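You operate a simulated robot arm through the tools that you are given. There is no shell and no other tool. Be economical: measure what you need, move in short steps, check, and stop when the job is done.

You run a simulated robot arm. Do the job below in one go: nothing can be reset, and whatever is moved stays where it is left.

TASK
Clamp the short tube, brush off its rust, then lay it on the grey rest.
Fine: brown brush, back where it lay; leave the fence clamp open.

Only the result counts: the job must be done as asked and must still hold three seconds after the hand-in. Knocking over, shifting, dropping, spilling or breaking anything else fails it.

THE ROBOT
A 7-joint arm with a two-finger parallel gripper, fixed in place. Base frame: the origin is at the foot of the arm, x ahead of it, y to its left, z up. Units: m, degrees, N and s.
With the tool pointing down near the work surface it reaches from about 0.28 to 0.5 m from the base axis. Its first joint turns from -66.0 to 66.0 degrees. Payload 1.57 kg.
Tool frame: the origin (TCP) lies between the finger pads and is the grasp point; the fingertips stand 0.03 m ahead of it; z points along the fingers, y is the line along which they close. Largest opening 0.11 m; finger width 0.024, thickness 0.012; the body of the gripper, 0.048 by 0.112 m, starts 0.078 m behind the TCP.
Orientation is that of the tool frame in the base frame, as a unit quaternion [x, y, z, w]. With the fingers straight down and closing along the base's y, the tool's x points along the base's -x, its y along +y and its z along -z.

THE INTERFACE
- The arm moves only by the tool send_rows. Its argument "deltas" is a list that holds one entry, the list of rows, each a list of 7 numbers: the shift along the tool's x, y, z in mm, then the turn, a rotation vector about the tool's x, y, z in degrees, then the gripper command, from -1 (shut) to 1 (fully open), values between in proportion. In form: [[[tx, ty, tz, wx, wy, wz, grip], ...]]. A call has 1 to 20 rows; each row is the pose to reach, as a shift and turn from the pose commanded when the call began, along the tool's axes at that moment. A row lasts 0.2 s, in which the tool goes at most 0.05 m and 8.6 degrees; a call with a longer step from one row to the next is refused whole, and so is a gripper value outside its range. Where a pose cannot be reached the arm comes as near as it can. A force on the tool above 90 N (or 10 N above the force at the start of the call, whichever is more), or a blocked arm, ends the call early, and 0.2 s more pass. The fingers move at their own pace (about 0.108 m/s each) and stop on an object; they squeeze with about 21 N. The grip force told is the motor's: it shows also when the fingers shut on nothing. Time passes only in rows, and 0.2 s behind the last, so rows that repeat a pose let the fingers close. The reply holds the time, the measured pose of the TCP, the force on the tool along the base axes, the opening and the grip force, in the units named above and with some noise, and new pictures: "views" is both (left out), scene, wrist or none.
- Cameras (640 x 400 px; columns grow to the right, rows downward): "scene" is fixed at [0.1625, -0.3908, 1.402]; the picture's right is [0.80, -0.60, 0.00], its down [-0.36, -0.47, -0.81] and it looks along [0.49, 0.64, -0.59] (base axes); focal length 365 px, centre (320, 200). "wrist" rides on the gripper at [0.07, 0.016, -0.141] in the tool frame; the picture's right is [-0.23, 0.97, 0.00], its down [-0.86, -0.20, -0.48] and it looks along [-0.47, -0.11, 0.88] (tool axes); focal length 222 px, centre (320, 200).
- measure_at(camera, pixels): for up to 12 pixels [column, row] of the newest picture of that camera ("zoom" is the newest enlarged one), the place [x, y, z] in the base frame of the surface seen there, good to about 0.002 m. The clock stands still meanwhile.
- enlarge(camera, box): a new picture of the part [left, top, right, bottom] of that camera's present view, enlarged. The clock stands still meanwhile.
- close_job(): hands the job in; it is judged then, once.

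Go step by step. Measure first, check grasps and placings, and put right what went wrong. The budget is 80 turns and 170 pictures, counting those below and the enlarged ones. Unless the task says otherwise, let go and move clear before handing in, and close with one line.

The tools are called as name(argument=value, ...) on one line, values as JSON. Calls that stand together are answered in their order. send_rows: Moves the arm, as the interface text tells. Its arguments: {"type":"object","properties":{"deltas":{"type":"array","items":{"type":"array","items":{"type":"array","items":{"type":"number"}}}},"views":{"type":"string","enum":["both","scene","wrist","none"]}},"required":["deltas"]} The other tools are called the same way: measure_at (camera, pixels) gives the place of the surface under pixels of a picture; enlarge (camera, box) takes an enlarged picture of a part of a camera's view; close_job () hands the job in.

At the start:

```text
t: 0.0
ee_pos: [0.4728, 0.1104, 1.0497]
ee_rot: [0.001, 1.0, 0.0, 0.001]
contact_force: [0.9, 0.4, 0.4]
opening: 0.1098
gripper_force: 0.0
```

scene: 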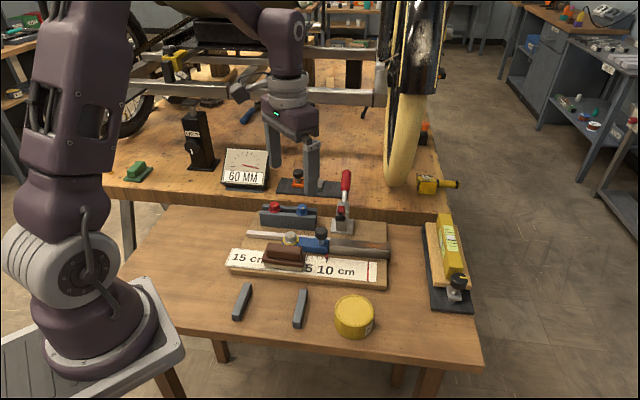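
wrist: 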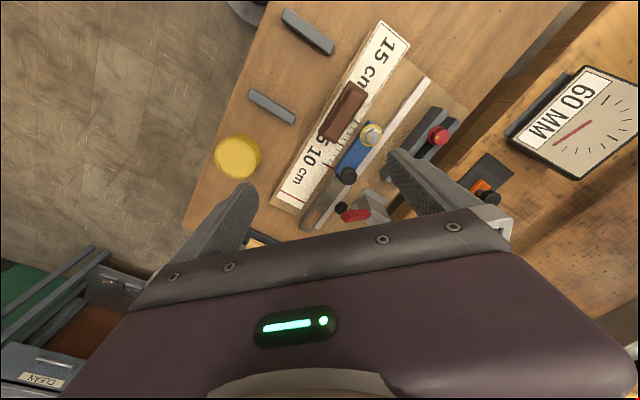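

The scene shows a fixture board around pixel (310,245) with tubes, clamps and brushes, plus two grey bars near (242,300) and (300,308). I'll enlarge these areas first.

enlarge(camera="scene", box=[220, 160, 400, 290])

enlarge(camera="wrist", box=[200, 0, 460, 240])

enlarge(camera="scene", box=[210, 200, 480, 350])

```text
3.08 times, centred on (310, 225) of scene
```

zoom: 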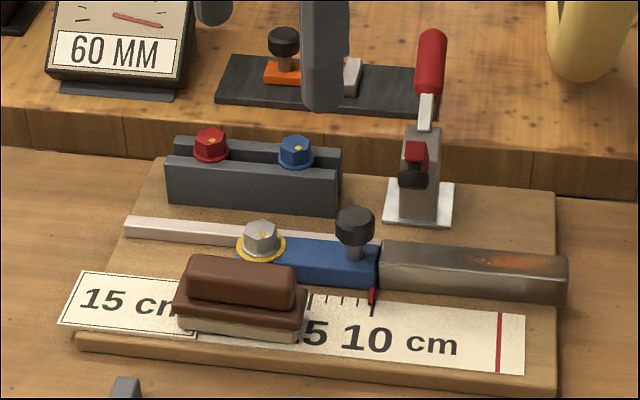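

```text
1.67 times, centred on (330, 120) of wrist
```

zoom: 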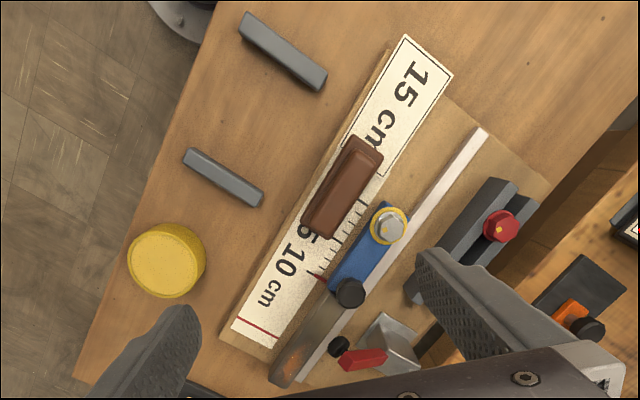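

```text
2.37 times, centred on (345, 275) of scene
```

zoom: 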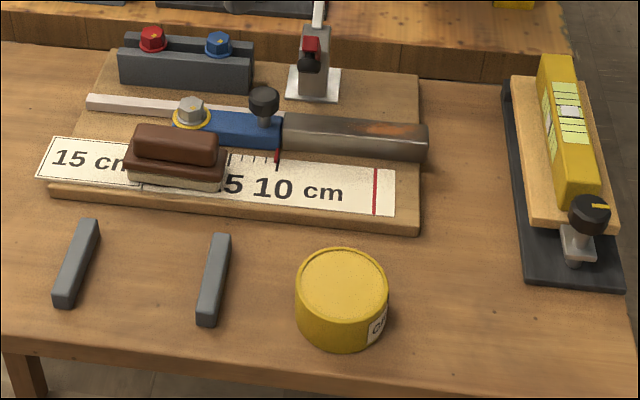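

The tube seems to be at zoom (470,270) with orange rust, next to a toggle clamp with red lever. I'll look closer at the rest of the table and measure key points.

enlarge(camera="scene", box=[100, 60, 320, 200])

enlarge(camera="scene", box=[270, 110, 480, 240])

enlarge(camera="scene", box=[315, 165, 400, 270])

measure_at(camera="scene", pixels=[[335, 244], [388, 250], [360, 247], [331, 253], [389, 258], [285, 245], [285, 265], [245, 290], [235, 318], [304, 293], [298, 325], [353, 305]])

```text
2.86 times, centred on (210, 130) of scene
```

zoom: 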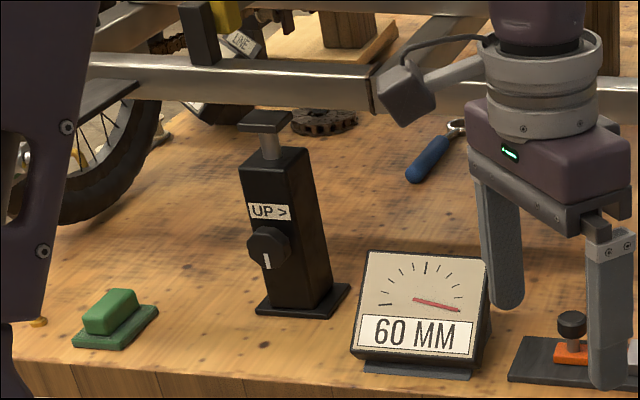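

```text
3.05 times, centred on (375, 175) of scene
```

zoom: 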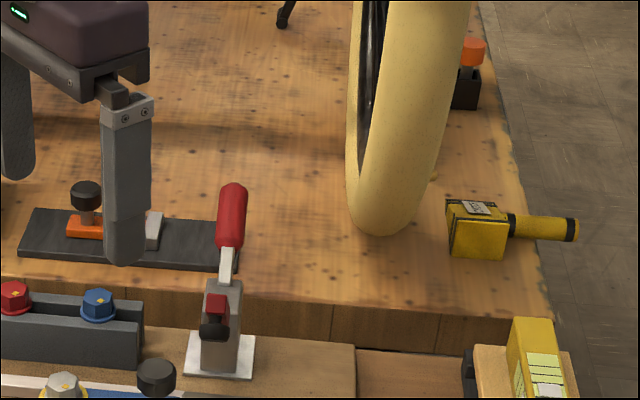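

```text
3.81 times, centred on (358, 218) of scene
```

zoom: 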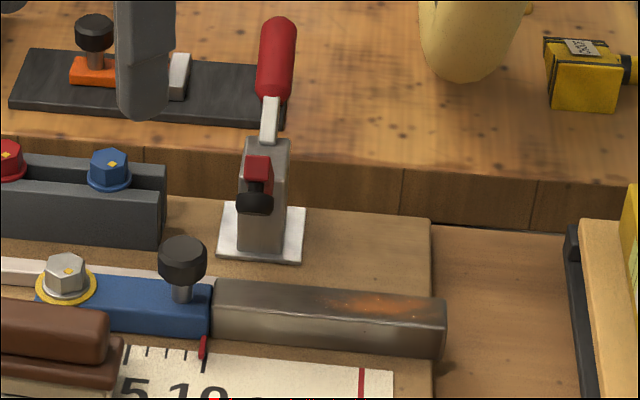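

```text
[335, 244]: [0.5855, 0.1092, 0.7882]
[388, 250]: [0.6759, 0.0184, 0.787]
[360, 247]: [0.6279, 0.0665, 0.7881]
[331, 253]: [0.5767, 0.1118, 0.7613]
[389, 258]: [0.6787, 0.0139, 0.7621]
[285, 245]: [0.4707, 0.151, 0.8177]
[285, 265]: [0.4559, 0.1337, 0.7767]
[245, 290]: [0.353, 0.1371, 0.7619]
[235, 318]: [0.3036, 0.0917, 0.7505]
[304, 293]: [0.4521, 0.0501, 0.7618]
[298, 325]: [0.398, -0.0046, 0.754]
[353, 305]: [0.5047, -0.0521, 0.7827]
```

The tool z and the measured heights look consistent, but the surface is at about 0.75. I'll check where the arm's base and other features lie in this frame.

measure_at(camera="scene", pixels=[[60, 320], [150, 300], [95, 345], [180, 355], [60, 240], [272, 160], [312, 180], [320, 340], [200, 280], [346, 180], [340, 212], [343, 230]])

measure_at(camera="wrist", pixels=[[238, 155], [305, 30], [272, 107], [345, 110], [385, 60], [372, 134], [348, 175], [438, 135], [318, 205], [350, 214], [341, 209], [310, 220]])

```text
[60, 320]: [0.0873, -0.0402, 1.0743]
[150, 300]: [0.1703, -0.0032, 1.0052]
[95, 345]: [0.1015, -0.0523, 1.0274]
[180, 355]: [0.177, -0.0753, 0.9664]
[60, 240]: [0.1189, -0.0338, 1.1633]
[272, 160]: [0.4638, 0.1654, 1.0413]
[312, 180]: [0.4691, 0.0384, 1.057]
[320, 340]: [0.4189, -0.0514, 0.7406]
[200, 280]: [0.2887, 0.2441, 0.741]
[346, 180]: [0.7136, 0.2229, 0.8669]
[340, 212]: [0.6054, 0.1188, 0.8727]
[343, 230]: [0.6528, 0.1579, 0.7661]
```

```text
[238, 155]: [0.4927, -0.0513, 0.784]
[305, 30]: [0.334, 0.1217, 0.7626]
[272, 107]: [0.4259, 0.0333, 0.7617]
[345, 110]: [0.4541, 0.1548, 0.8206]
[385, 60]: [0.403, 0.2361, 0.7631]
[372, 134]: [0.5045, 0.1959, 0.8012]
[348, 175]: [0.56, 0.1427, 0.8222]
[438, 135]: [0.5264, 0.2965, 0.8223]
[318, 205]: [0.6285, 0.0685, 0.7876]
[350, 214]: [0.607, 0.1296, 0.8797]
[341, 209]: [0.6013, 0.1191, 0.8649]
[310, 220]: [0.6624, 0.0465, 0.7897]
```

Distances put the tube at about 0.63 m radius, along the direction (0.7,-0.7). I'll zoom in on the clamp and the tube to get exact geometry.

enlarge(camera="scene", box=[325, 165, 395, 265])

measure_at(camera="zoom", pixels=[[280, 30], [270, 90], [265, 125], [265, 150], [258, 165], [255, 200], [262, 235], [225, 250], [300, 255], [215, 290], [445, 310], [440, 350]])

```text
4.00 times, centred on (360, 215) of scene
```

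zoom: 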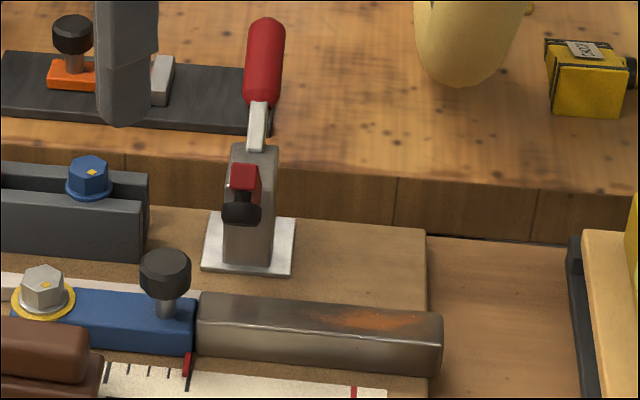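

```text
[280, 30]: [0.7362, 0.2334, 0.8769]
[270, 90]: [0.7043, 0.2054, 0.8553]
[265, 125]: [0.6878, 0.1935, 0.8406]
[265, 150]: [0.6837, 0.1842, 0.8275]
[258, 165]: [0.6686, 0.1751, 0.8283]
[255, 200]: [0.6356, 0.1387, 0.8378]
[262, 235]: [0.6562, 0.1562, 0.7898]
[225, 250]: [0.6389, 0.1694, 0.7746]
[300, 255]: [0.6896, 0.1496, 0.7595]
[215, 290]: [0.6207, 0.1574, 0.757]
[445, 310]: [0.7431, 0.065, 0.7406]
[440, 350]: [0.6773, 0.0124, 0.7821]
```

The clamp is a see-saw: black tip at about (0.605,0.119,0.87), pivot near (0.675,0.175,0.83), handle out to (0.736,0.235,0.877), so it is open now. I'll turn the tool 45° about vertical and move outward to view it and test reach.

send_rows(deltas=[[[-20, 0, 0, 0, 0, -8, 1], [-40, 0, 0, 0, 0, -16, 1], [-60, 0, 0, 0, 0, -24, 1], [-80, 0, 0, 0, 0, -32, 1], [-90, 0, 0, 0, 0, -40, 1], [-90, 0, 0, 0, 0, -45, 1], [-90, 0, 0, 0, 0, -45, 1]]])

```text
t: 1.6
ee_pos: [0.5637, 0.1096, 1.0492]
ee_rot: [-0.384, 0.923, 0.0, 0.0]
contact_force: [0.8, 0.0, -0.2]
opening: 0.11
gripper_force: 0.0
```

scene: 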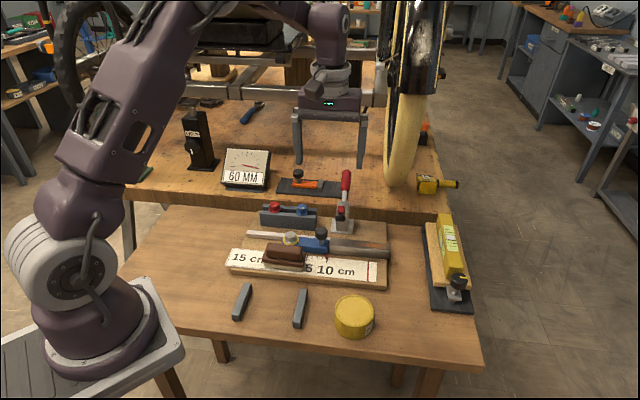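
wrist: 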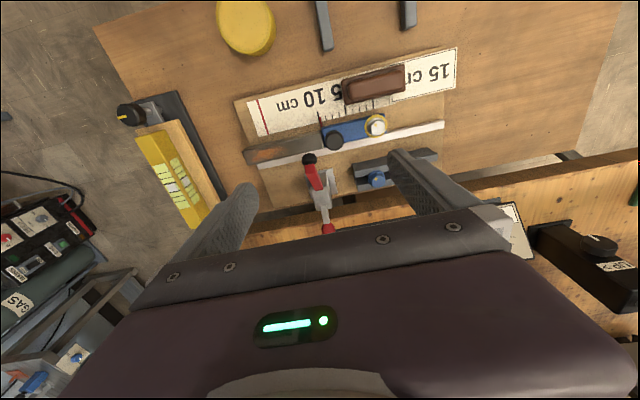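

The wrist view now shows the clamp at (315,190). I'll zoom there for geometry.

enlarge(camera="wrist", box=[230, 50, 470, 240])

measure_at(camera="wrist", pixels=[[308, 160], [312, 176], [316, 186], [322, 205], [327, 229], [246, 157], [318, 141], [284, 160], [284, 145], [318, 135], [400, 182], [431, 155]])

```text
2.11 times, centred on (350, 145) of wrist
```

zoom: 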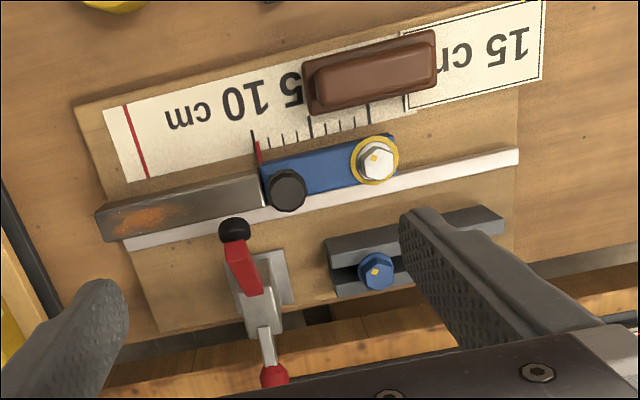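

```text
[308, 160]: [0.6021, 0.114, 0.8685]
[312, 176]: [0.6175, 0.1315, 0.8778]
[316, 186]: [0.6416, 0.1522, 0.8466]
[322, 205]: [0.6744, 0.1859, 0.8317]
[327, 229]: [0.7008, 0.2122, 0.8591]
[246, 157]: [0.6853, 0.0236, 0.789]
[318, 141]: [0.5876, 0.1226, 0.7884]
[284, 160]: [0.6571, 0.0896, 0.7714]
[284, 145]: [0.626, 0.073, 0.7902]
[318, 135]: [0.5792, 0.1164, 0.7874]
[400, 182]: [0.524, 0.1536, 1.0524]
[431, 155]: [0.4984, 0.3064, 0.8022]
```

Clamp geometry is clear: the handle runs from about (0.685,0.19,0.84) to (0.736,0.235,0.877). Before reaching there, I'll check the clearance to the tyre at (400,170) and the rear bench.

measure_at(camera="scene", pixels=[[390, 180], [388, 150], [385, 120], [395, 185], [360, 190], [330, 205], [325, 190], [380, 205], [320, 178], [346, 175]])

```text
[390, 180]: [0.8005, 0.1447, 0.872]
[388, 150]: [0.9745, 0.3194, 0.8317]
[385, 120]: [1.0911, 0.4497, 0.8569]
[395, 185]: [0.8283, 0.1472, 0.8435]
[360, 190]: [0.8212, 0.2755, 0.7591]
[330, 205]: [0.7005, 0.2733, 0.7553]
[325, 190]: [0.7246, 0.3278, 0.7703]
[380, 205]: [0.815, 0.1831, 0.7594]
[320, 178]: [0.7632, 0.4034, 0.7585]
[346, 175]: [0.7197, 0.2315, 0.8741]
```

The tyre is at s≈0.46 against the handle's 0.345, so there is room with the fingers partly closed. I'll move to a tilted pre-grasp above the handle.

send_rows(deltas=[[[-25, -5, 10, 0, -7, 0, 0.2], [-50, -10, 25, 0, -14, 0, 0.2], [-80, -16, 45, 0, -21, 0, 0.2], [-110, -22, 70, 0, -28, 0, 0.2], [-137, -26, 100, 0, -35, 0, 0.2], [-137, -26, 100, 0, -35, 0, 0.2]]])

```text
t: 3.0
ee_pos: [0.6788, 0.187, 0.9519]
ee_rot: [-0.365, 0.881, 0.115, 0.279]
contact_force: [0.2, -0.2, -0.4]
opening: 0.0659
gripper_force: 0.1
```

scene: 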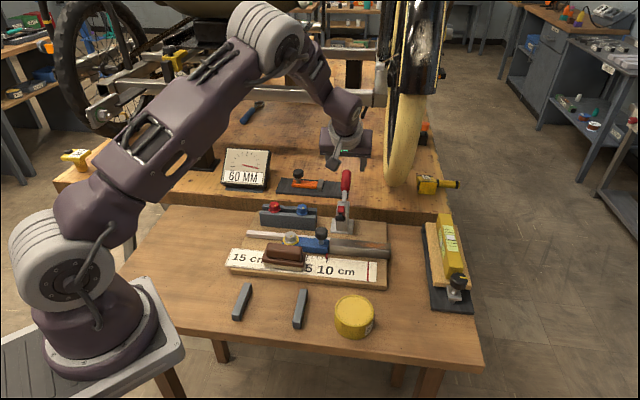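
wrist: 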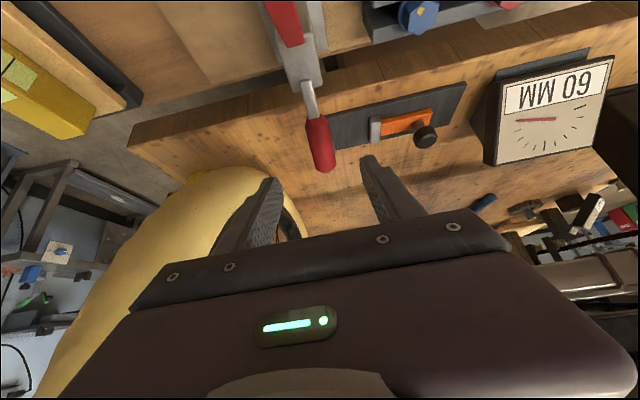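

It reached; the handle shows at (319,145) between the fingers' columns. I'll measure it precisely.

enlarge(camera="wrist", box=[200, 0, 440, 220])

measure_at(camera="wrist", pixels=[[316, 130], [320, 145], [324, 165], [311, 145], [330, 145], [310, 100], [300, 60], [317, 60], [285, 20], [305, 80], [240, 175], [225, 185]])

```text
1.82 times, centred on (320, 110) of wrist
```

zoom: 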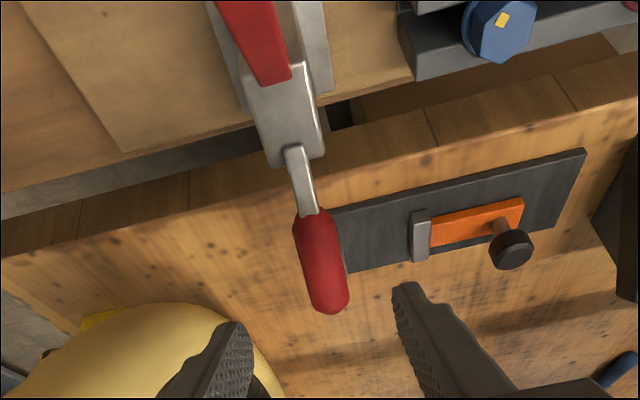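

```text
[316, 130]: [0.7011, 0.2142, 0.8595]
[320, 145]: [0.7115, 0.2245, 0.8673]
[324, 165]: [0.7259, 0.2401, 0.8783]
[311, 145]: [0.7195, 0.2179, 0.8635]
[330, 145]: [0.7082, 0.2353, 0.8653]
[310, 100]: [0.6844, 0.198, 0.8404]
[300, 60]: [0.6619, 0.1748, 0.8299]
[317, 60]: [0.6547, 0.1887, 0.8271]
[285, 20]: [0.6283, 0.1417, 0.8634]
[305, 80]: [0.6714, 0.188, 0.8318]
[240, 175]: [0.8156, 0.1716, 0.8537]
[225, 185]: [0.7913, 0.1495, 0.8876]
```

The handle centre line is at n≈0.669, s≈0.344, z≈0.859. I'll advance 109 mm along the tool and close.

send_rows(deltas=[[[2, 2, 30, 0, 0, 0, 0.2], [4, 3, 60, 0, 0, 0, 0.2], [6, 4, 90, 0, 0, 0, 0.2], [6.7, 4, 108, 0, 0, 0, 0.2], [6.7, 4, 108, 0, 0, 0, 0.2], [6.7, 4, 108, 0, 0, 0, -1], [6.7, 4, 108, 0, 0, 0, -1], [6.7, 4, 108, 0, 0, 0, -1]]])

```text
t: 4.8
ee_pos: [0.7185, 0.2312, 0.8572]
ee_rot: [-0.364, 0.881, 0.114, 0.278]
contact_force: [4.2, 0.2, -4.1]
opening: 0.0252
gripper_force: 36.5
```

scene: 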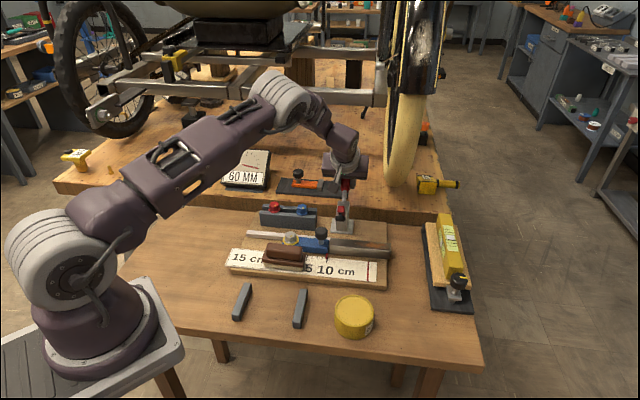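
wrist: 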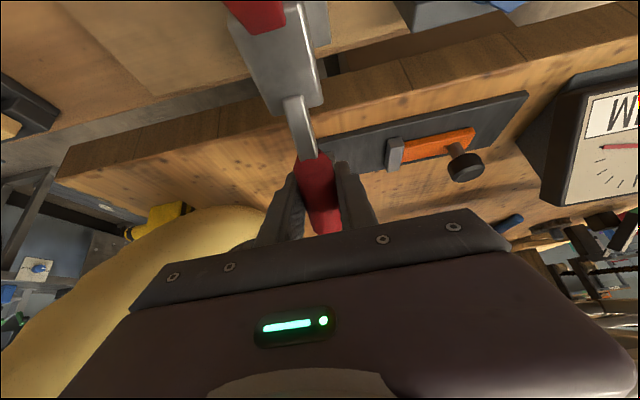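

The handle is held at a 25 mm opening. I'll swing it up along an arc about the pivot (n≈0.60, z≈0.822), 30° first.

send_rows(deltas=[[[-0.7, 0, -7, 0, -3, 0, -1], [-1, 0, -13.7, 0, -6, 0, -1], [-0.5, 0, -20.6, 0, -9, 0, -1], [0.5, 0, -27.6, 0, -12, 0, -1], [2.2, 0, -34.3, 0, -15, 0, -1], [4.3, 0, -40.9, 0, -18, 0, -1]]])

```text
t: 6.2
ee_pos: [0.6966, 0.2094, 0.8869]
ee_rot: [-0.342, 0.828, 0.171, 0.411]
contact_force: [15.7, -15.1, -23.8]
opening: 0.0254
gripper_force: 37.2
```

scene: 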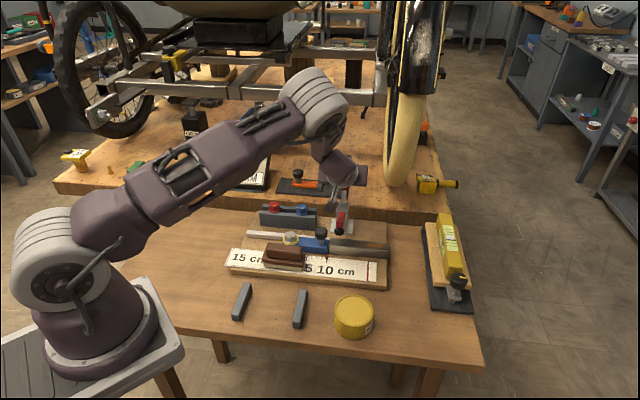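
wrist: 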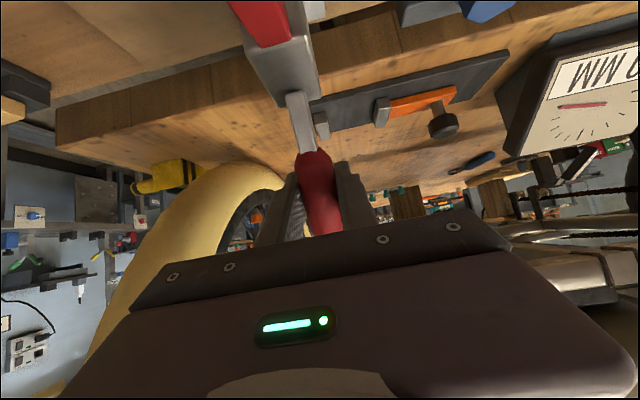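

The handle is following, with reaction forces around 20 N. I'll look at the clamp tip before going on.

enlarge(camera="scene", box=[305, 150, 395, 265])

measure_at(camera="zoom", pixels=[[246, 275], [255, 245], [265, 215], [245, 290]])

```text
3.48 times, centred on (350, 208) of scene
```

zoom: 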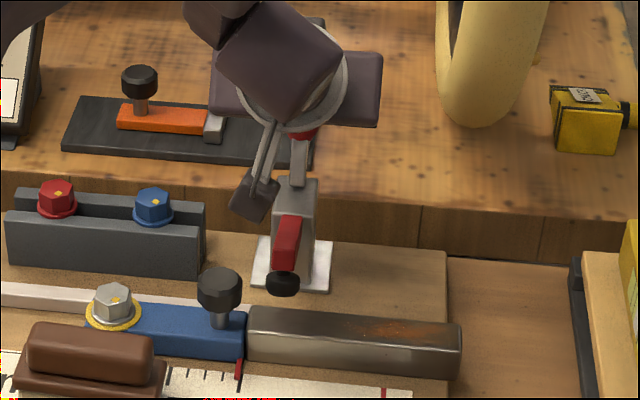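

```text
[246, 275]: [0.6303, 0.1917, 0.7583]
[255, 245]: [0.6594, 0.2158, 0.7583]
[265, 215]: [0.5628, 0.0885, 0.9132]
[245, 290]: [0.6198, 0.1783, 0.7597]
```

The tip has come down but is not yet on the tube. I'll continue the arc another 12°.

send_rows(deltas=[[[0.8, 0, -7, 0, -2, 0, -1], [1.9, 0, -13.7, 0, -4, 0, -1], [2.5, 0, -16.5, 0, -5, 0, -1]]], views="scene")

enlarge(camera="scene", box=[305, 150, 395, 265])

```text
t: 7.0
ee_pos: [0.6848, 0.1989, 0.8938]
ee_rot: [-0.335, 0.809, 0.185, 0.446]
contact_force: [21.2, -15.2, -29.1]
opening: 0.0254
gripper_force: 37.0
```

scene: 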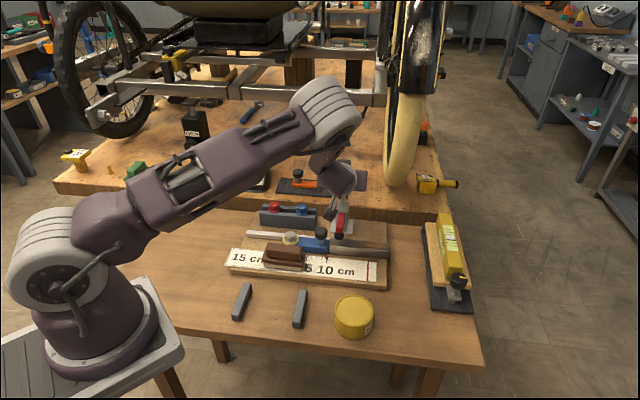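

```text
3.48 times, centred on (350, 208) of scene
```

zoom: 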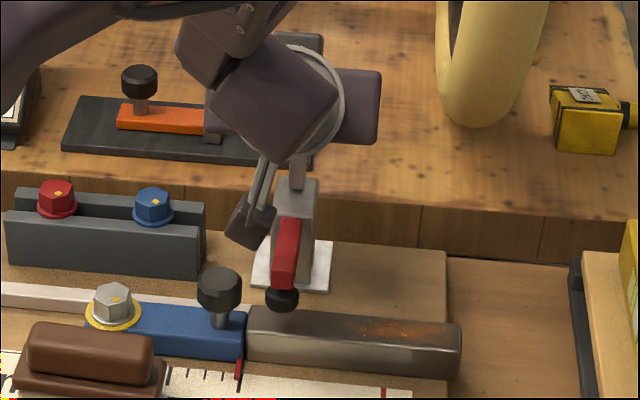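

The tip is close to the tube top at zoom (283,300). I'll do another 10°.

send_rows(deltas=[[[1.5, 0, -6.5, 0, -2, 0, -1], [3.3, 0, -13, 0, -4, 0, -1]]], views="scene")

enlarge(camera="scene", box=[305, 150, 395, 265])

measure_at(camera="zoom", pixels=[[283, 300], [282, 312], [285, 270], [290, 230], [250, 345], [455, 350]])

```text
t: 7.6
ee_pos: [0.6765, 0.19, 0.897]
ee_rot: [-0.327, 0.793, 0.195, 0.475]
contact_force: [29.3, -18.1, -30.1]
opening: 0.0254
gripper_force: 37.0
```

scene: 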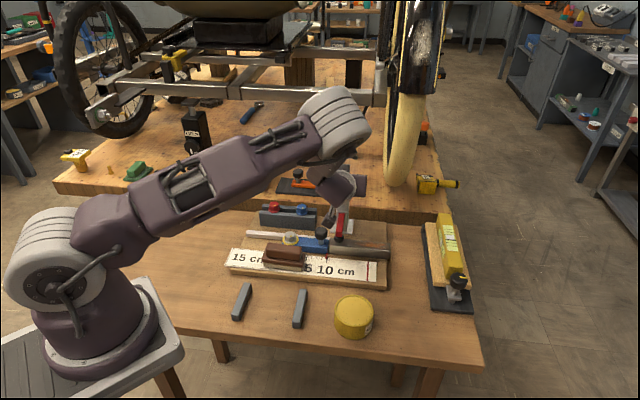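

```text
3.48 times, centred on (350, 208) of scene
```

zoom: 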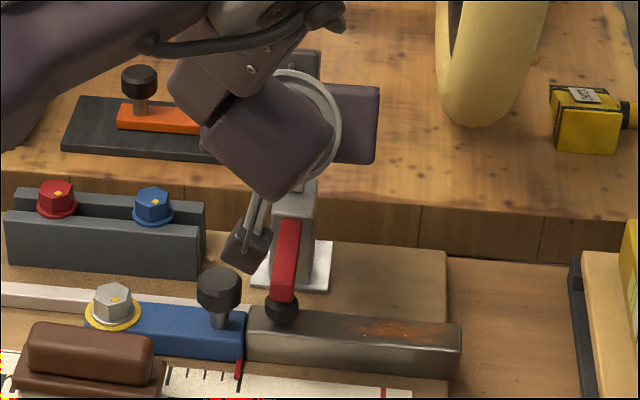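

```text
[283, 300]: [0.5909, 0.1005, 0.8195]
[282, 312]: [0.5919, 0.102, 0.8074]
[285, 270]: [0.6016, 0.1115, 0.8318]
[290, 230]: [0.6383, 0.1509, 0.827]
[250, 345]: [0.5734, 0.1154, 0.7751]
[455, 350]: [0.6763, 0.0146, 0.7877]
```

The pad is about 10–15 mm above the tube top (z≈0.80). I'll continue in small steps to contact.

send_rows(deltas=[[[2.5, 0, -6, 0, -2, 0, -1], [5, 0, -12, 0, -4, 0, -1], [5, 0, -12, 0, -4, 0, -1]]], views="scene")

enlarge(camera="scene", box=[305, 150, 395, 265])

measure_at(camera="zoom", pixels=[[283, 310], [282, 318], [285, 280], [290, 230], [250, 345], [455, 350]])

```text
t: 8.4
ee_pos: [0.6704, 0.1829, 0.899]
ee_rot: [-0.32, 0.776, 0.206, 0.503]
contact_force: [52.5, -3.9, -37.2]
opening: 0.0257
gripper_force: 36.2
```

scene: 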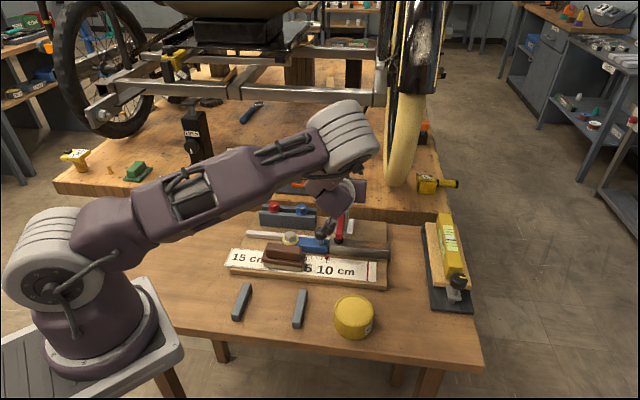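

```text
3.48 times, centred on (350, 208) of scene
```

zoom: 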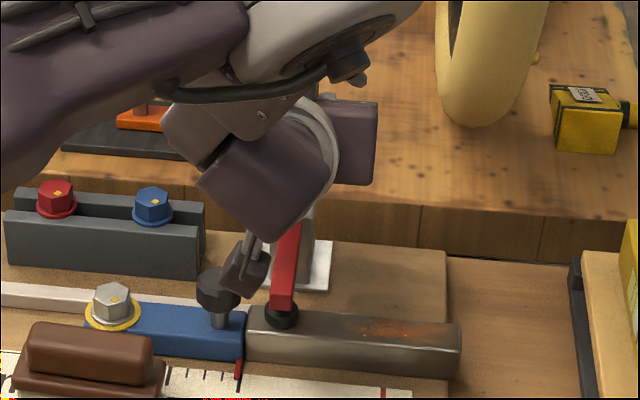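

```text
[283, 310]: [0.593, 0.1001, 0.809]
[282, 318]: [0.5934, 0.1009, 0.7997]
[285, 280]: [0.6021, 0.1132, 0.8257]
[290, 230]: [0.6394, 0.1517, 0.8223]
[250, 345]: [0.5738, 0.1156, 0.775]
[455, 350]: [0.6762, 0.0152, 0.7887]
```

The pad is almost on the tube (pad edge ≈0.797 against tube top 0.788), and force is rising. I'll do another 10 mm of pull.

send_rows(deltas=[[[2, 0, -4.5, 0, 0, 0, -1], [4.1, 0, -9.1, 0, 0, 0, -1], [4.1, 0, -9.1, 0, 0, 0, -1]]], views="scene")

enlarge(camera="scene", box=[305, 170, 395, 265])

measure_at(camera="scene", pixels=[[337, 240], [337, 231], [338, 221], [331, 253]])

```text
t: 9.2
ee_pos: [0.6654, 0.1788, 0.9033]
ee_rot: [-0.321, 0.773, 0.208, 0.506]
contact_force: [61.2, 20.9, -15.2]
opening: 0.0251
gripper_force: 36.8
```

scene: 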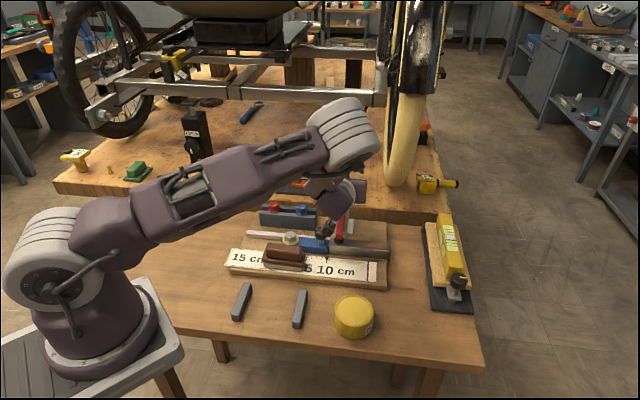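

```text
4.21 times, centred on (350, 218) of scene
```

zoom: 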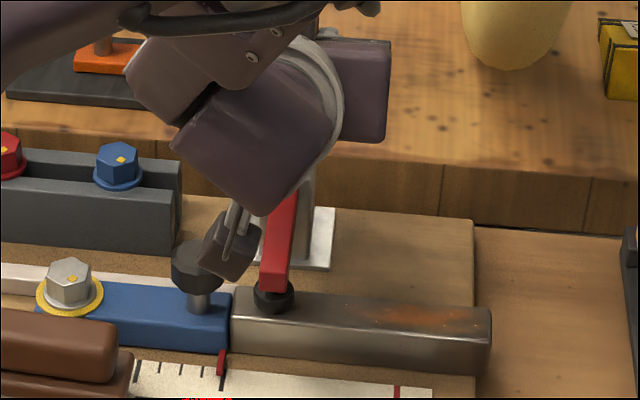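

```text
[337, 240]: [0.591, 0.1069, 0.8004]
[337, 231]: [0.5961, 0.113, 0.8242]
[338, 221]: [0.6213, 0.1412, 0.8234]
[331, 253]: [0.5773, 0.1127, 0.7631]
```

The pad now sits on the tube at zoom (273,297) and pulling force rose to 58 N, so it appears clamped. I'll open the fingers and see whether it holds.

send_rows(deltas=[[[0, 0, 0, 0, 0, 0, -0.2], [0, 0, 0, 0, 0, 0, 0.1], [0, 0, 0, 0, 0, 0, 0.1], [0, 0, -30, 0, 0, 0, 0.1], [0, 0, -70, 0, 0, 0, 0.1]]])

enlarge(camera="scene", box=[305, 150, 395, 265])

```text
t: 10.4
ee_pos: [0.6166, 0.129, 0.9291]
ee_rot: [-0.322, 0.775, 0.21, 0.502]
contact_force: [0.2, 0.1, 0.3]
opening: 0.0606
gripper_force: 0.1
```

scene: 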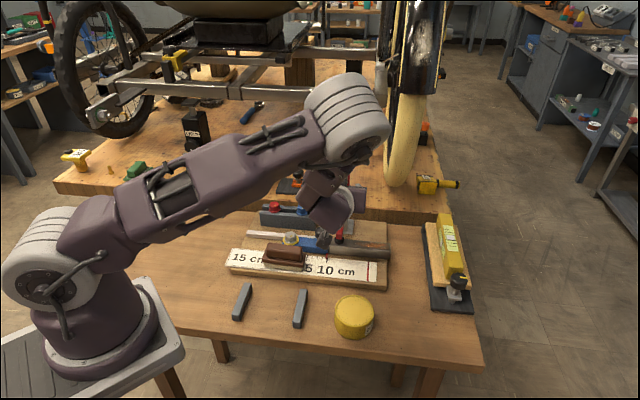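
wrist: 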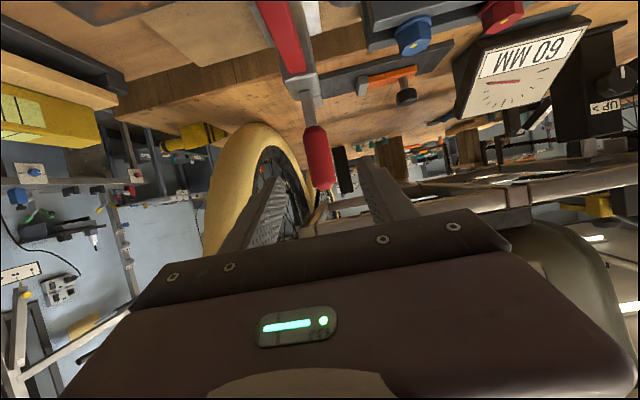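

```text
3.48 times, centred on (350, 208) of scene
```

zoom: 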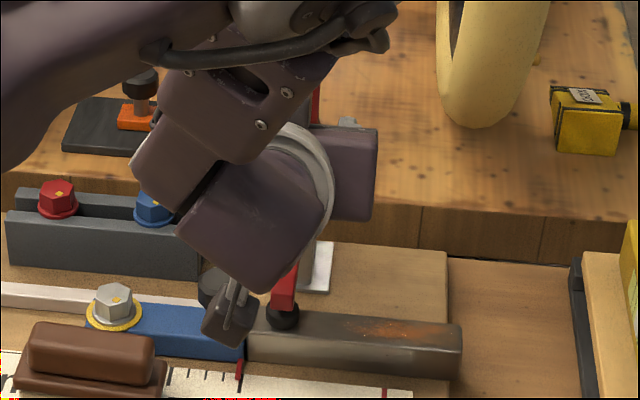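

The clamp held after release. I'll back off up and bring the tool upright again.

send_rows(deltas=[[[-28, 0, -34, 0, 0, 0, 0.1], [-57, 0, -69, 0, 6, 0, 0.1], [-86, 0, -104, 0, 14, 0, 0.1], [-86, 0, -104, 0, 22, 0, 0.1], [-86, 0, -104, 0, 30, 0, 0.1], [-86, 0, -104, 0, 38, 0, 0.1], [-86, 0, -104, 0, 46, 0, 0.1], [-86, 0, -104, 0, 54, 0, 0.1], [-86, 0, -104, 0, 62, 0, 0.1], [-86, 0, -104, 0, 66, 0, 0.1], [-86, 0, -104, 0, 66, 0, 0.1]]], views="none")

send_rows(deltas=[[[0, 0, 0, 0, 0, 8, 0.3], [0, 0, 0, 0, 0, 16, 0.3], [0, 0, 0, 0, 0, 24, 0.3], [0, 0, 0, 0, 0, 32, 0.3], [0, 0, 0, 0, 0, 40, 0.3], [0, 0, 0, 0, 0, 48, 0.3], [0, 0, 0, 0, 0, 56, 0.3], [0, 0, 0, 0, 0, 64, 0.3], [0, 0, 0, 0, 0, 72, 0.3], [0, 0, 0, 0, 0, 80, 0.3], [0, 0, 0, 0, 0, 88, 0.3], [0, 0, 0, 0, 0, 90, 0.3], [0, 0, 0, 0, 0, 90, 0.3]]])

```text
t: 12.8
ee_pos: [0.5735, 0.0892, 1.051]
ee_rot: [-0.382, 0.924, -0.001, -0.001]
contact_force: [-0.1, 0.5, -0.5]
opening: 0.0605
gripper_force: 0.1
```

```text
t: 15.6
ee_pos: [0.5736, 0.0894, 1.0503]
ee_rot: [0.382, 0.924, 0.0, 0.0]
contact_force: [0.6, -0.1, 1.2]
opening: 0.0715
gripper_force: 0.1
```

scene: 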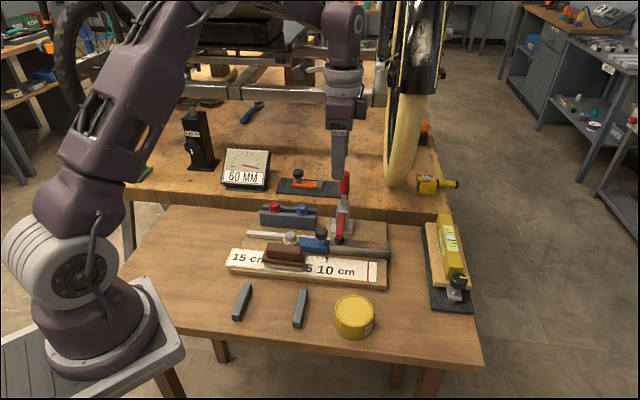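
wrist: 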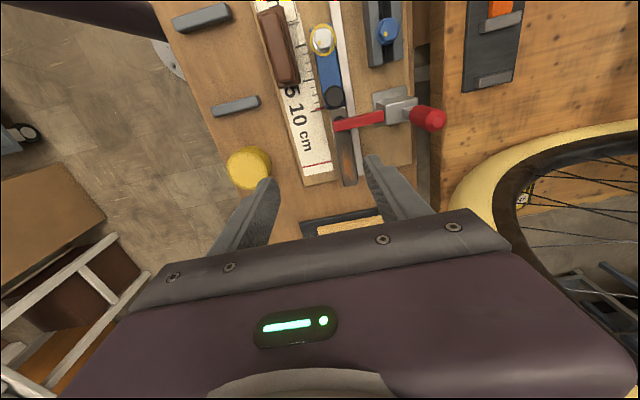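

Clamp stays closed with the arm across the tube at (355,122). Now I'll measure the brush, tube and rests precisely.

enlarge(camera="wrist", box=[230, 0, 430, 200])

measure_at(camera="wrist", pixels=[[266, 18], [289, 80], [280, 50], [274, 50], [286, 50], [283, 25], [296, 75], [343, 150], [348, 182], [355, 160], [340, 160], [345, 120]])

enlarge(camera="scene", box=[220, 215, 400, 335])

measure_at(camera="zoom", pixels=[[100, 230], [70, 330], [45, 345], [308, 260], [260, 375], [165, 100], [280, 115], [160, 125], [290, 140], [290, 160], [150, 150], [270, 188]])

```text
2.00 times, centred on (330, 100) of wrist
```

zoom: 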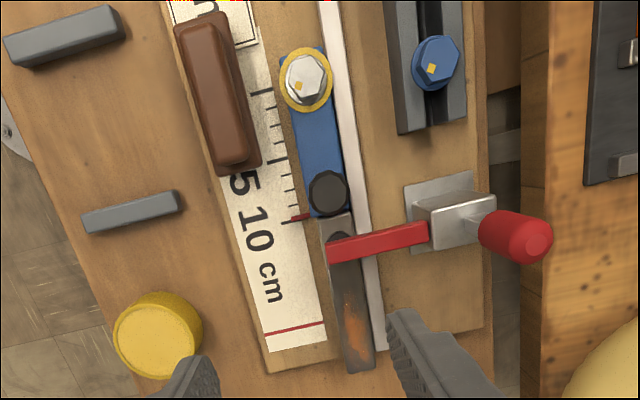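

```text
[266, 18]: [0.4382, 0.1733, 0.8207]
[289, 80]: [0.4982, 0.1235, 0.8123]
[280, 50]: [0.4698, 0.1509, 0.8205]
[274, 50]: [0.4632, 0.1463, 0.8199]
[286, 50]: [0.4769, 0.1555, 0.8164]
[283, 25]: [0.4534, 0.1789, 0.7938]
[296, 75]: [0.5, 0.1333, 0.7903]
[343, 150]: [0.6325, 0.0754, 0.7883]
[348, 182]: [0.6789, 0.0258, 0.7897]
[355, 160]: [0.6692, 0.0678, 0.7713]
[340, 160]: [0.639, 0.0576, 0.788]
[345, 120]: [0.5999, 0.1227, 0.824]
```

```text
3.33 times, centred on (310, 275) of scene
```

zoom: 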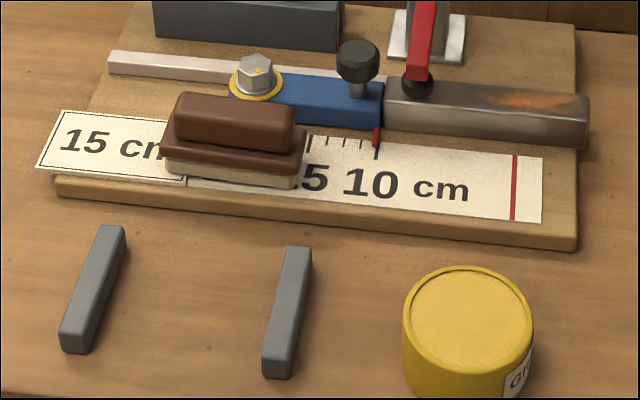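

```text
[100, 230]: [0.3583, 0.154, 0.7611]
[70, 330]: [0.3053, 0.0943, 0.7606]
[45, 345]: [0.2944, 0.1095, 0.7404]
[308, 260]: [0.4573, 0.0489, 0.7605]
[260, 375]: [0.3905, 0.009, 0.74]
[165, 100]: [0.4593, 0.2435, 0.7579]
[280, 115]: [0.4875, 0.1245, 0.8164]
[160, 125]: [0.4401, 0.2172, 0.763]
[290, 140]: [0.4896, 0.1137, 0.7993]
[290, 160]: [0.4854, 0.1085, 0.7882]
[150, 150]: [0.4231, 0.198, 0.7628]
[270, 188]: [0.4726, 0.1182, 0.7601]
```

The brush handle axis is at n≈0.4385, centre s≈0.226, top z 0.82, flange top 0.794. I'll go above it with a 45 mm opening, to stay clear of the silver nut.

send_rows(deltas=[[[35, -10, 20, 0, 0, 0, -0.18], [70, -20, 40, 0, 0, 0, -0.18], [100, -28, 70, 0, 0, 0, -0.18], [116.4, -30.3, 105, 0, 0, 0, -0.18], [116.4, -30.3, 145, 0, 0, 0, -0.18], [116.4, -30.3, 180, 0, 0, 0, -0.18], [116.4, -30.3, 180, 0, 0, 0, -0.18]]])

enlarge(camera="wrist", box=[200, 60, 440, 220])

enlarge(camera="scene", box=[220, 190, 380, 290])

```text
t: 17.2
ee_pos: [0.4703, 0.1526, 0.8676]
ee_rot: [0.383, 0.924, 0.0, 0.0]
contact_force: [0.5, 0.0, 0.2]
opening: 0.0451
gripper_force: 0.1
```

scene: 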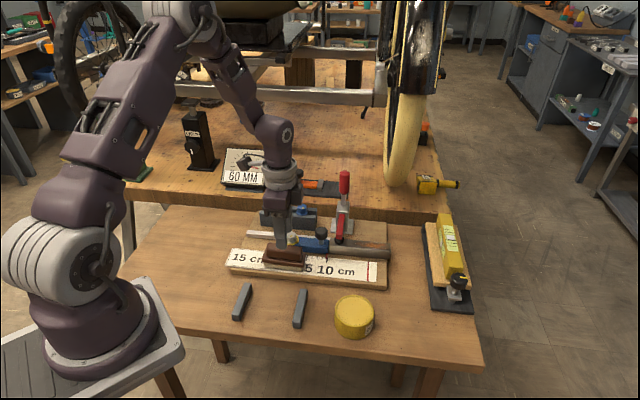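
wrist: 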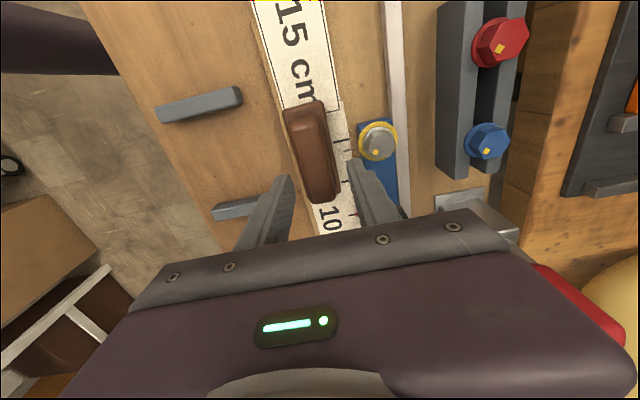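

```text
2.50 times, centred on (320, 140) of wrist
```

zoom: 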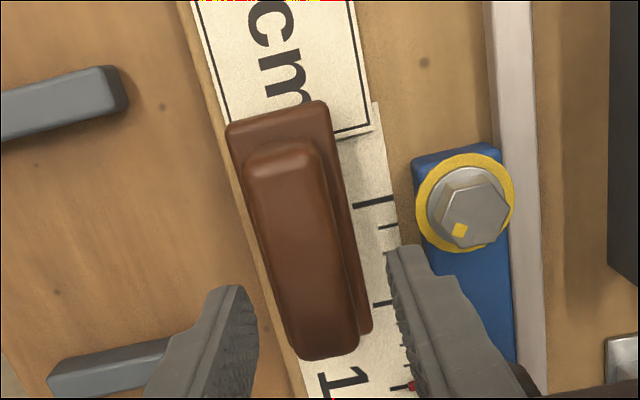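

```text
4.00 times, centred on (300, 240) of scene
```

zoom: 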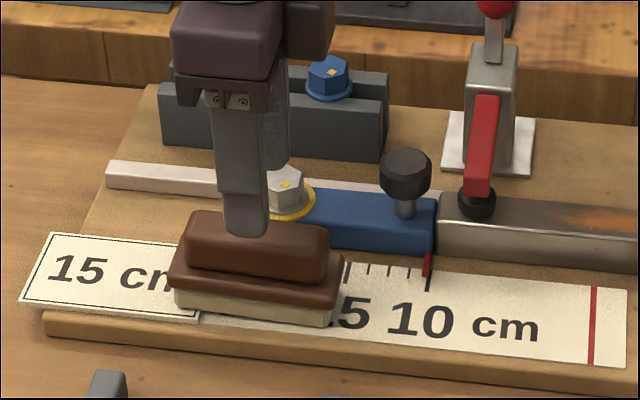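

The brush is between the fingers from the wrist view; I'll measure its edges to centre it exactly.

measure_at(camera="wrist", pixels=[[297, 132], [307, 132], [317, 132], [302, 104], [322, 180], [314, 155], [290, 112], [326, 105], [338, 185], [330, 150], [333, 187], [307, 187]])

measure_at(camera="zoom", pixels=[[190, 260], [180, 285], [180, 303], [320, 265], [320, 300], [320, 320], [250, 270], [250, 290], [250, 308], [190, 225], [320, 240], [247, 228]])

```text
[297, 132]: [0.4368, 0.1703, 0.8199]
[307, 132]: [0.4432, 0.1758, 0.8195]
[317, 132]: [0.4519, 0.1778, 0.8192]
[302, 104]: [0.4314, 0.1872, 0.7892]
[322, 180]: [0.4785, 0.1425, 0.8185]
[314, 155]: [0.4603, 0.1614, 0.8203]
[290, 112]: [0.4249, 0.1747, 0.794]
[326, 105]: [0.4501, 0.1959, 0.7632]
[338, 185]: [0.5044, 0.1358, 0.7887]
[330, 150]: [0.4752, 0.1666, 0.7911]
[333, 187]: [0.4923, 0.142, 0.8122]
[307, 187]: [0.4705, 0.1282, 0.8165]
```

```text
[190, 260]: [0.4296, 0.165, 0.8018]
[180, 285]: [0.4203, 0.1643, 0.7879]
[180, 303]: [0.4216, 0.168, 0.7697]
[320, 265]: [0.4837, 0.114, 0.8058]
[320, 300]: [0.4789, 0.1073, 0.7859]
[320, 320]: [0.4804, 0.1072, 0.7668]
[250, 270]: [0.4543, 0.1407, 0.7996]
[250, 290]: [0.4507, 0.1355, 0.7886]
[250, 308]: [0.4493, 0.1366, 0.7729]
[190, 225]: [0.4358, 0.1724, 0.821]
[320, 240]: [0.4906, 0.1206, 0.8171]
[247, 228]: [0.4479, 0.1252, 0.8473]
```

The handle is centred at n≈0.435 and 28 mm wide, with flange top ≈0.795. I'll shift 5.4 mm, descend to TCP 0.829 and close.

send_rows(deltas=[[[0, -5.4, 10, 0, 0, 0, -0.18], [0, -5.4, 25, 0, 0, 0, -0.18], [0, -5.4, 38.6, 0, 0, 0, -0.18], [0, -5.4, 38.6, 0, 0, 0, -0.18], [0, -5.4, 38.6, 0, 0, 0, -1], [0, -5.4, 38.6, 0, 0, 0, -1], [0, -5.4, 38.6, 0, 0, 0, -1]]])

enlarge(camera="scene", box=[220, 190, 380, 290])

```text
t: 18.8
ee_pos: [0.4664, 0.1447, 0.8308]
ee_rot: [0.382, 0.924, 0.0, 0.0]
contact_force: [0.6, -0.1, -0.4]
opening: 0.0273
gripper_force: 21.0
```

scene: 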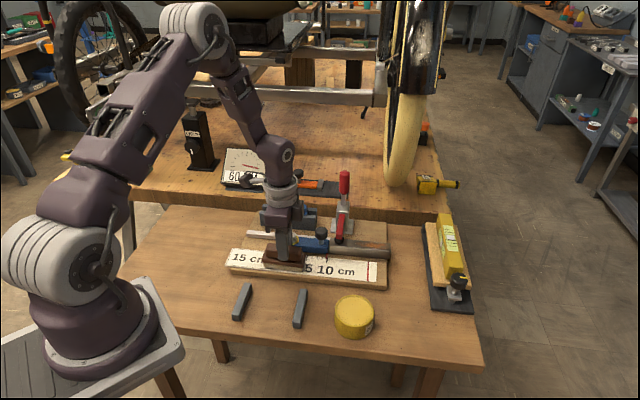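
wrist: 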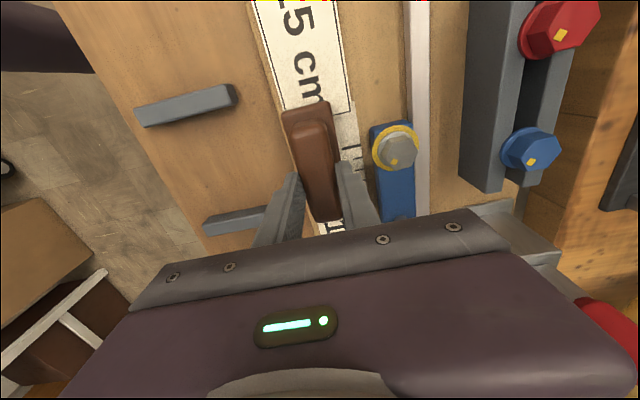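

```text
4.00 times, centred on (300, 240) of scene
```

zoom: 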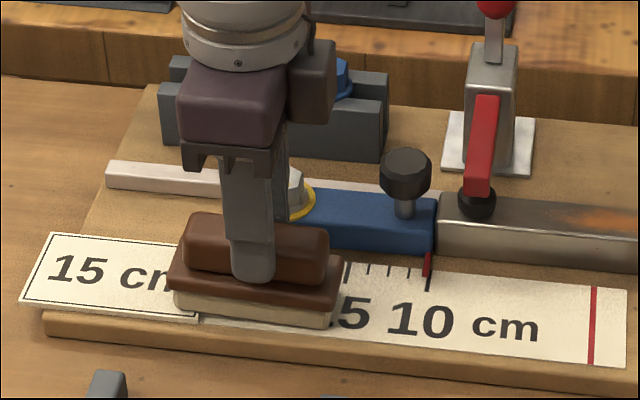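

The brush is gripped (27 mm). I'll lift 90 mm and carry it over the free part of the tube with its rust.

send_rows(deltas=[[[0, 0, -30, 0, 0, 0, -1], [0, 0, -60, 0, 0, 0, -1], [0, 0, -95, 0, 0, 0, -1], [-40, 15, -95, 0, 0, 0, -1], [-80, 30, -95, 0, 0, 0, -1], [-120, 45, -95, 0, 0, 0, -1], [-160, 60, -95, 0, 0, 0, -1], [-197, 70, -95, 0, 0, 0, -1], [-197, 70, -70, 0, 0, 0, -1], [-197, 70, -70, 0, 0, 0, -1]]])

enlarge(camera="scene", box=[310, 170, 420, 280])

```text
t: 21.0
ee_pos: [0.6562, 0.058, 0.9017]
ee_rot: [0.383, 0.924, 0.001, -0.001]
contact_force: [0.7, -0.4, 0.1]
opening: 0.0
gripper_force: 21.2
```

scene: 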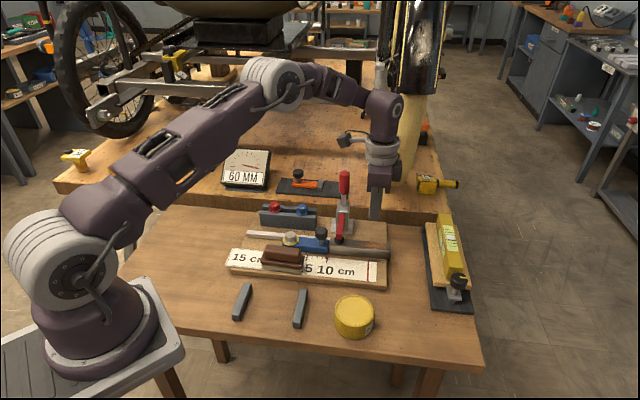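
wrist: 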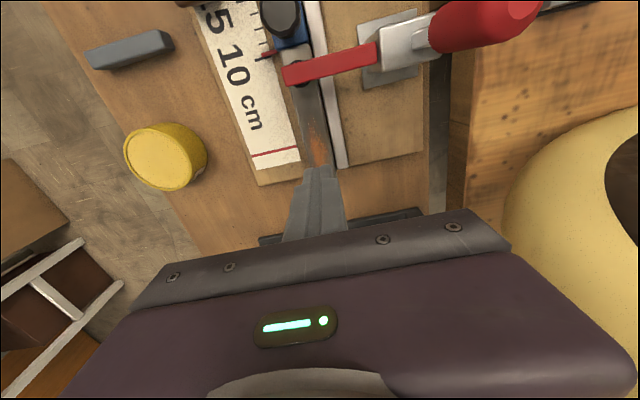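

```text
3.64 times, centred on (365, 225) of scene
```

zoom: 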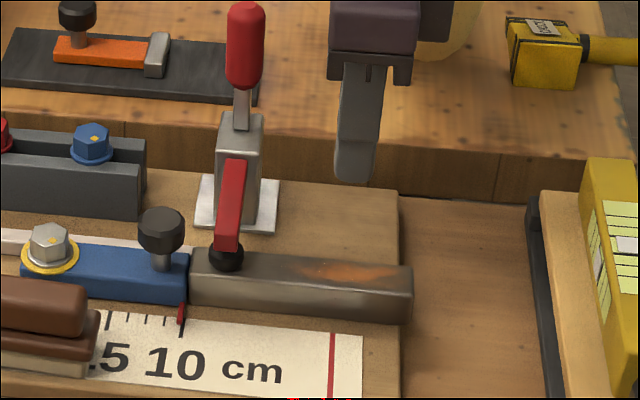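

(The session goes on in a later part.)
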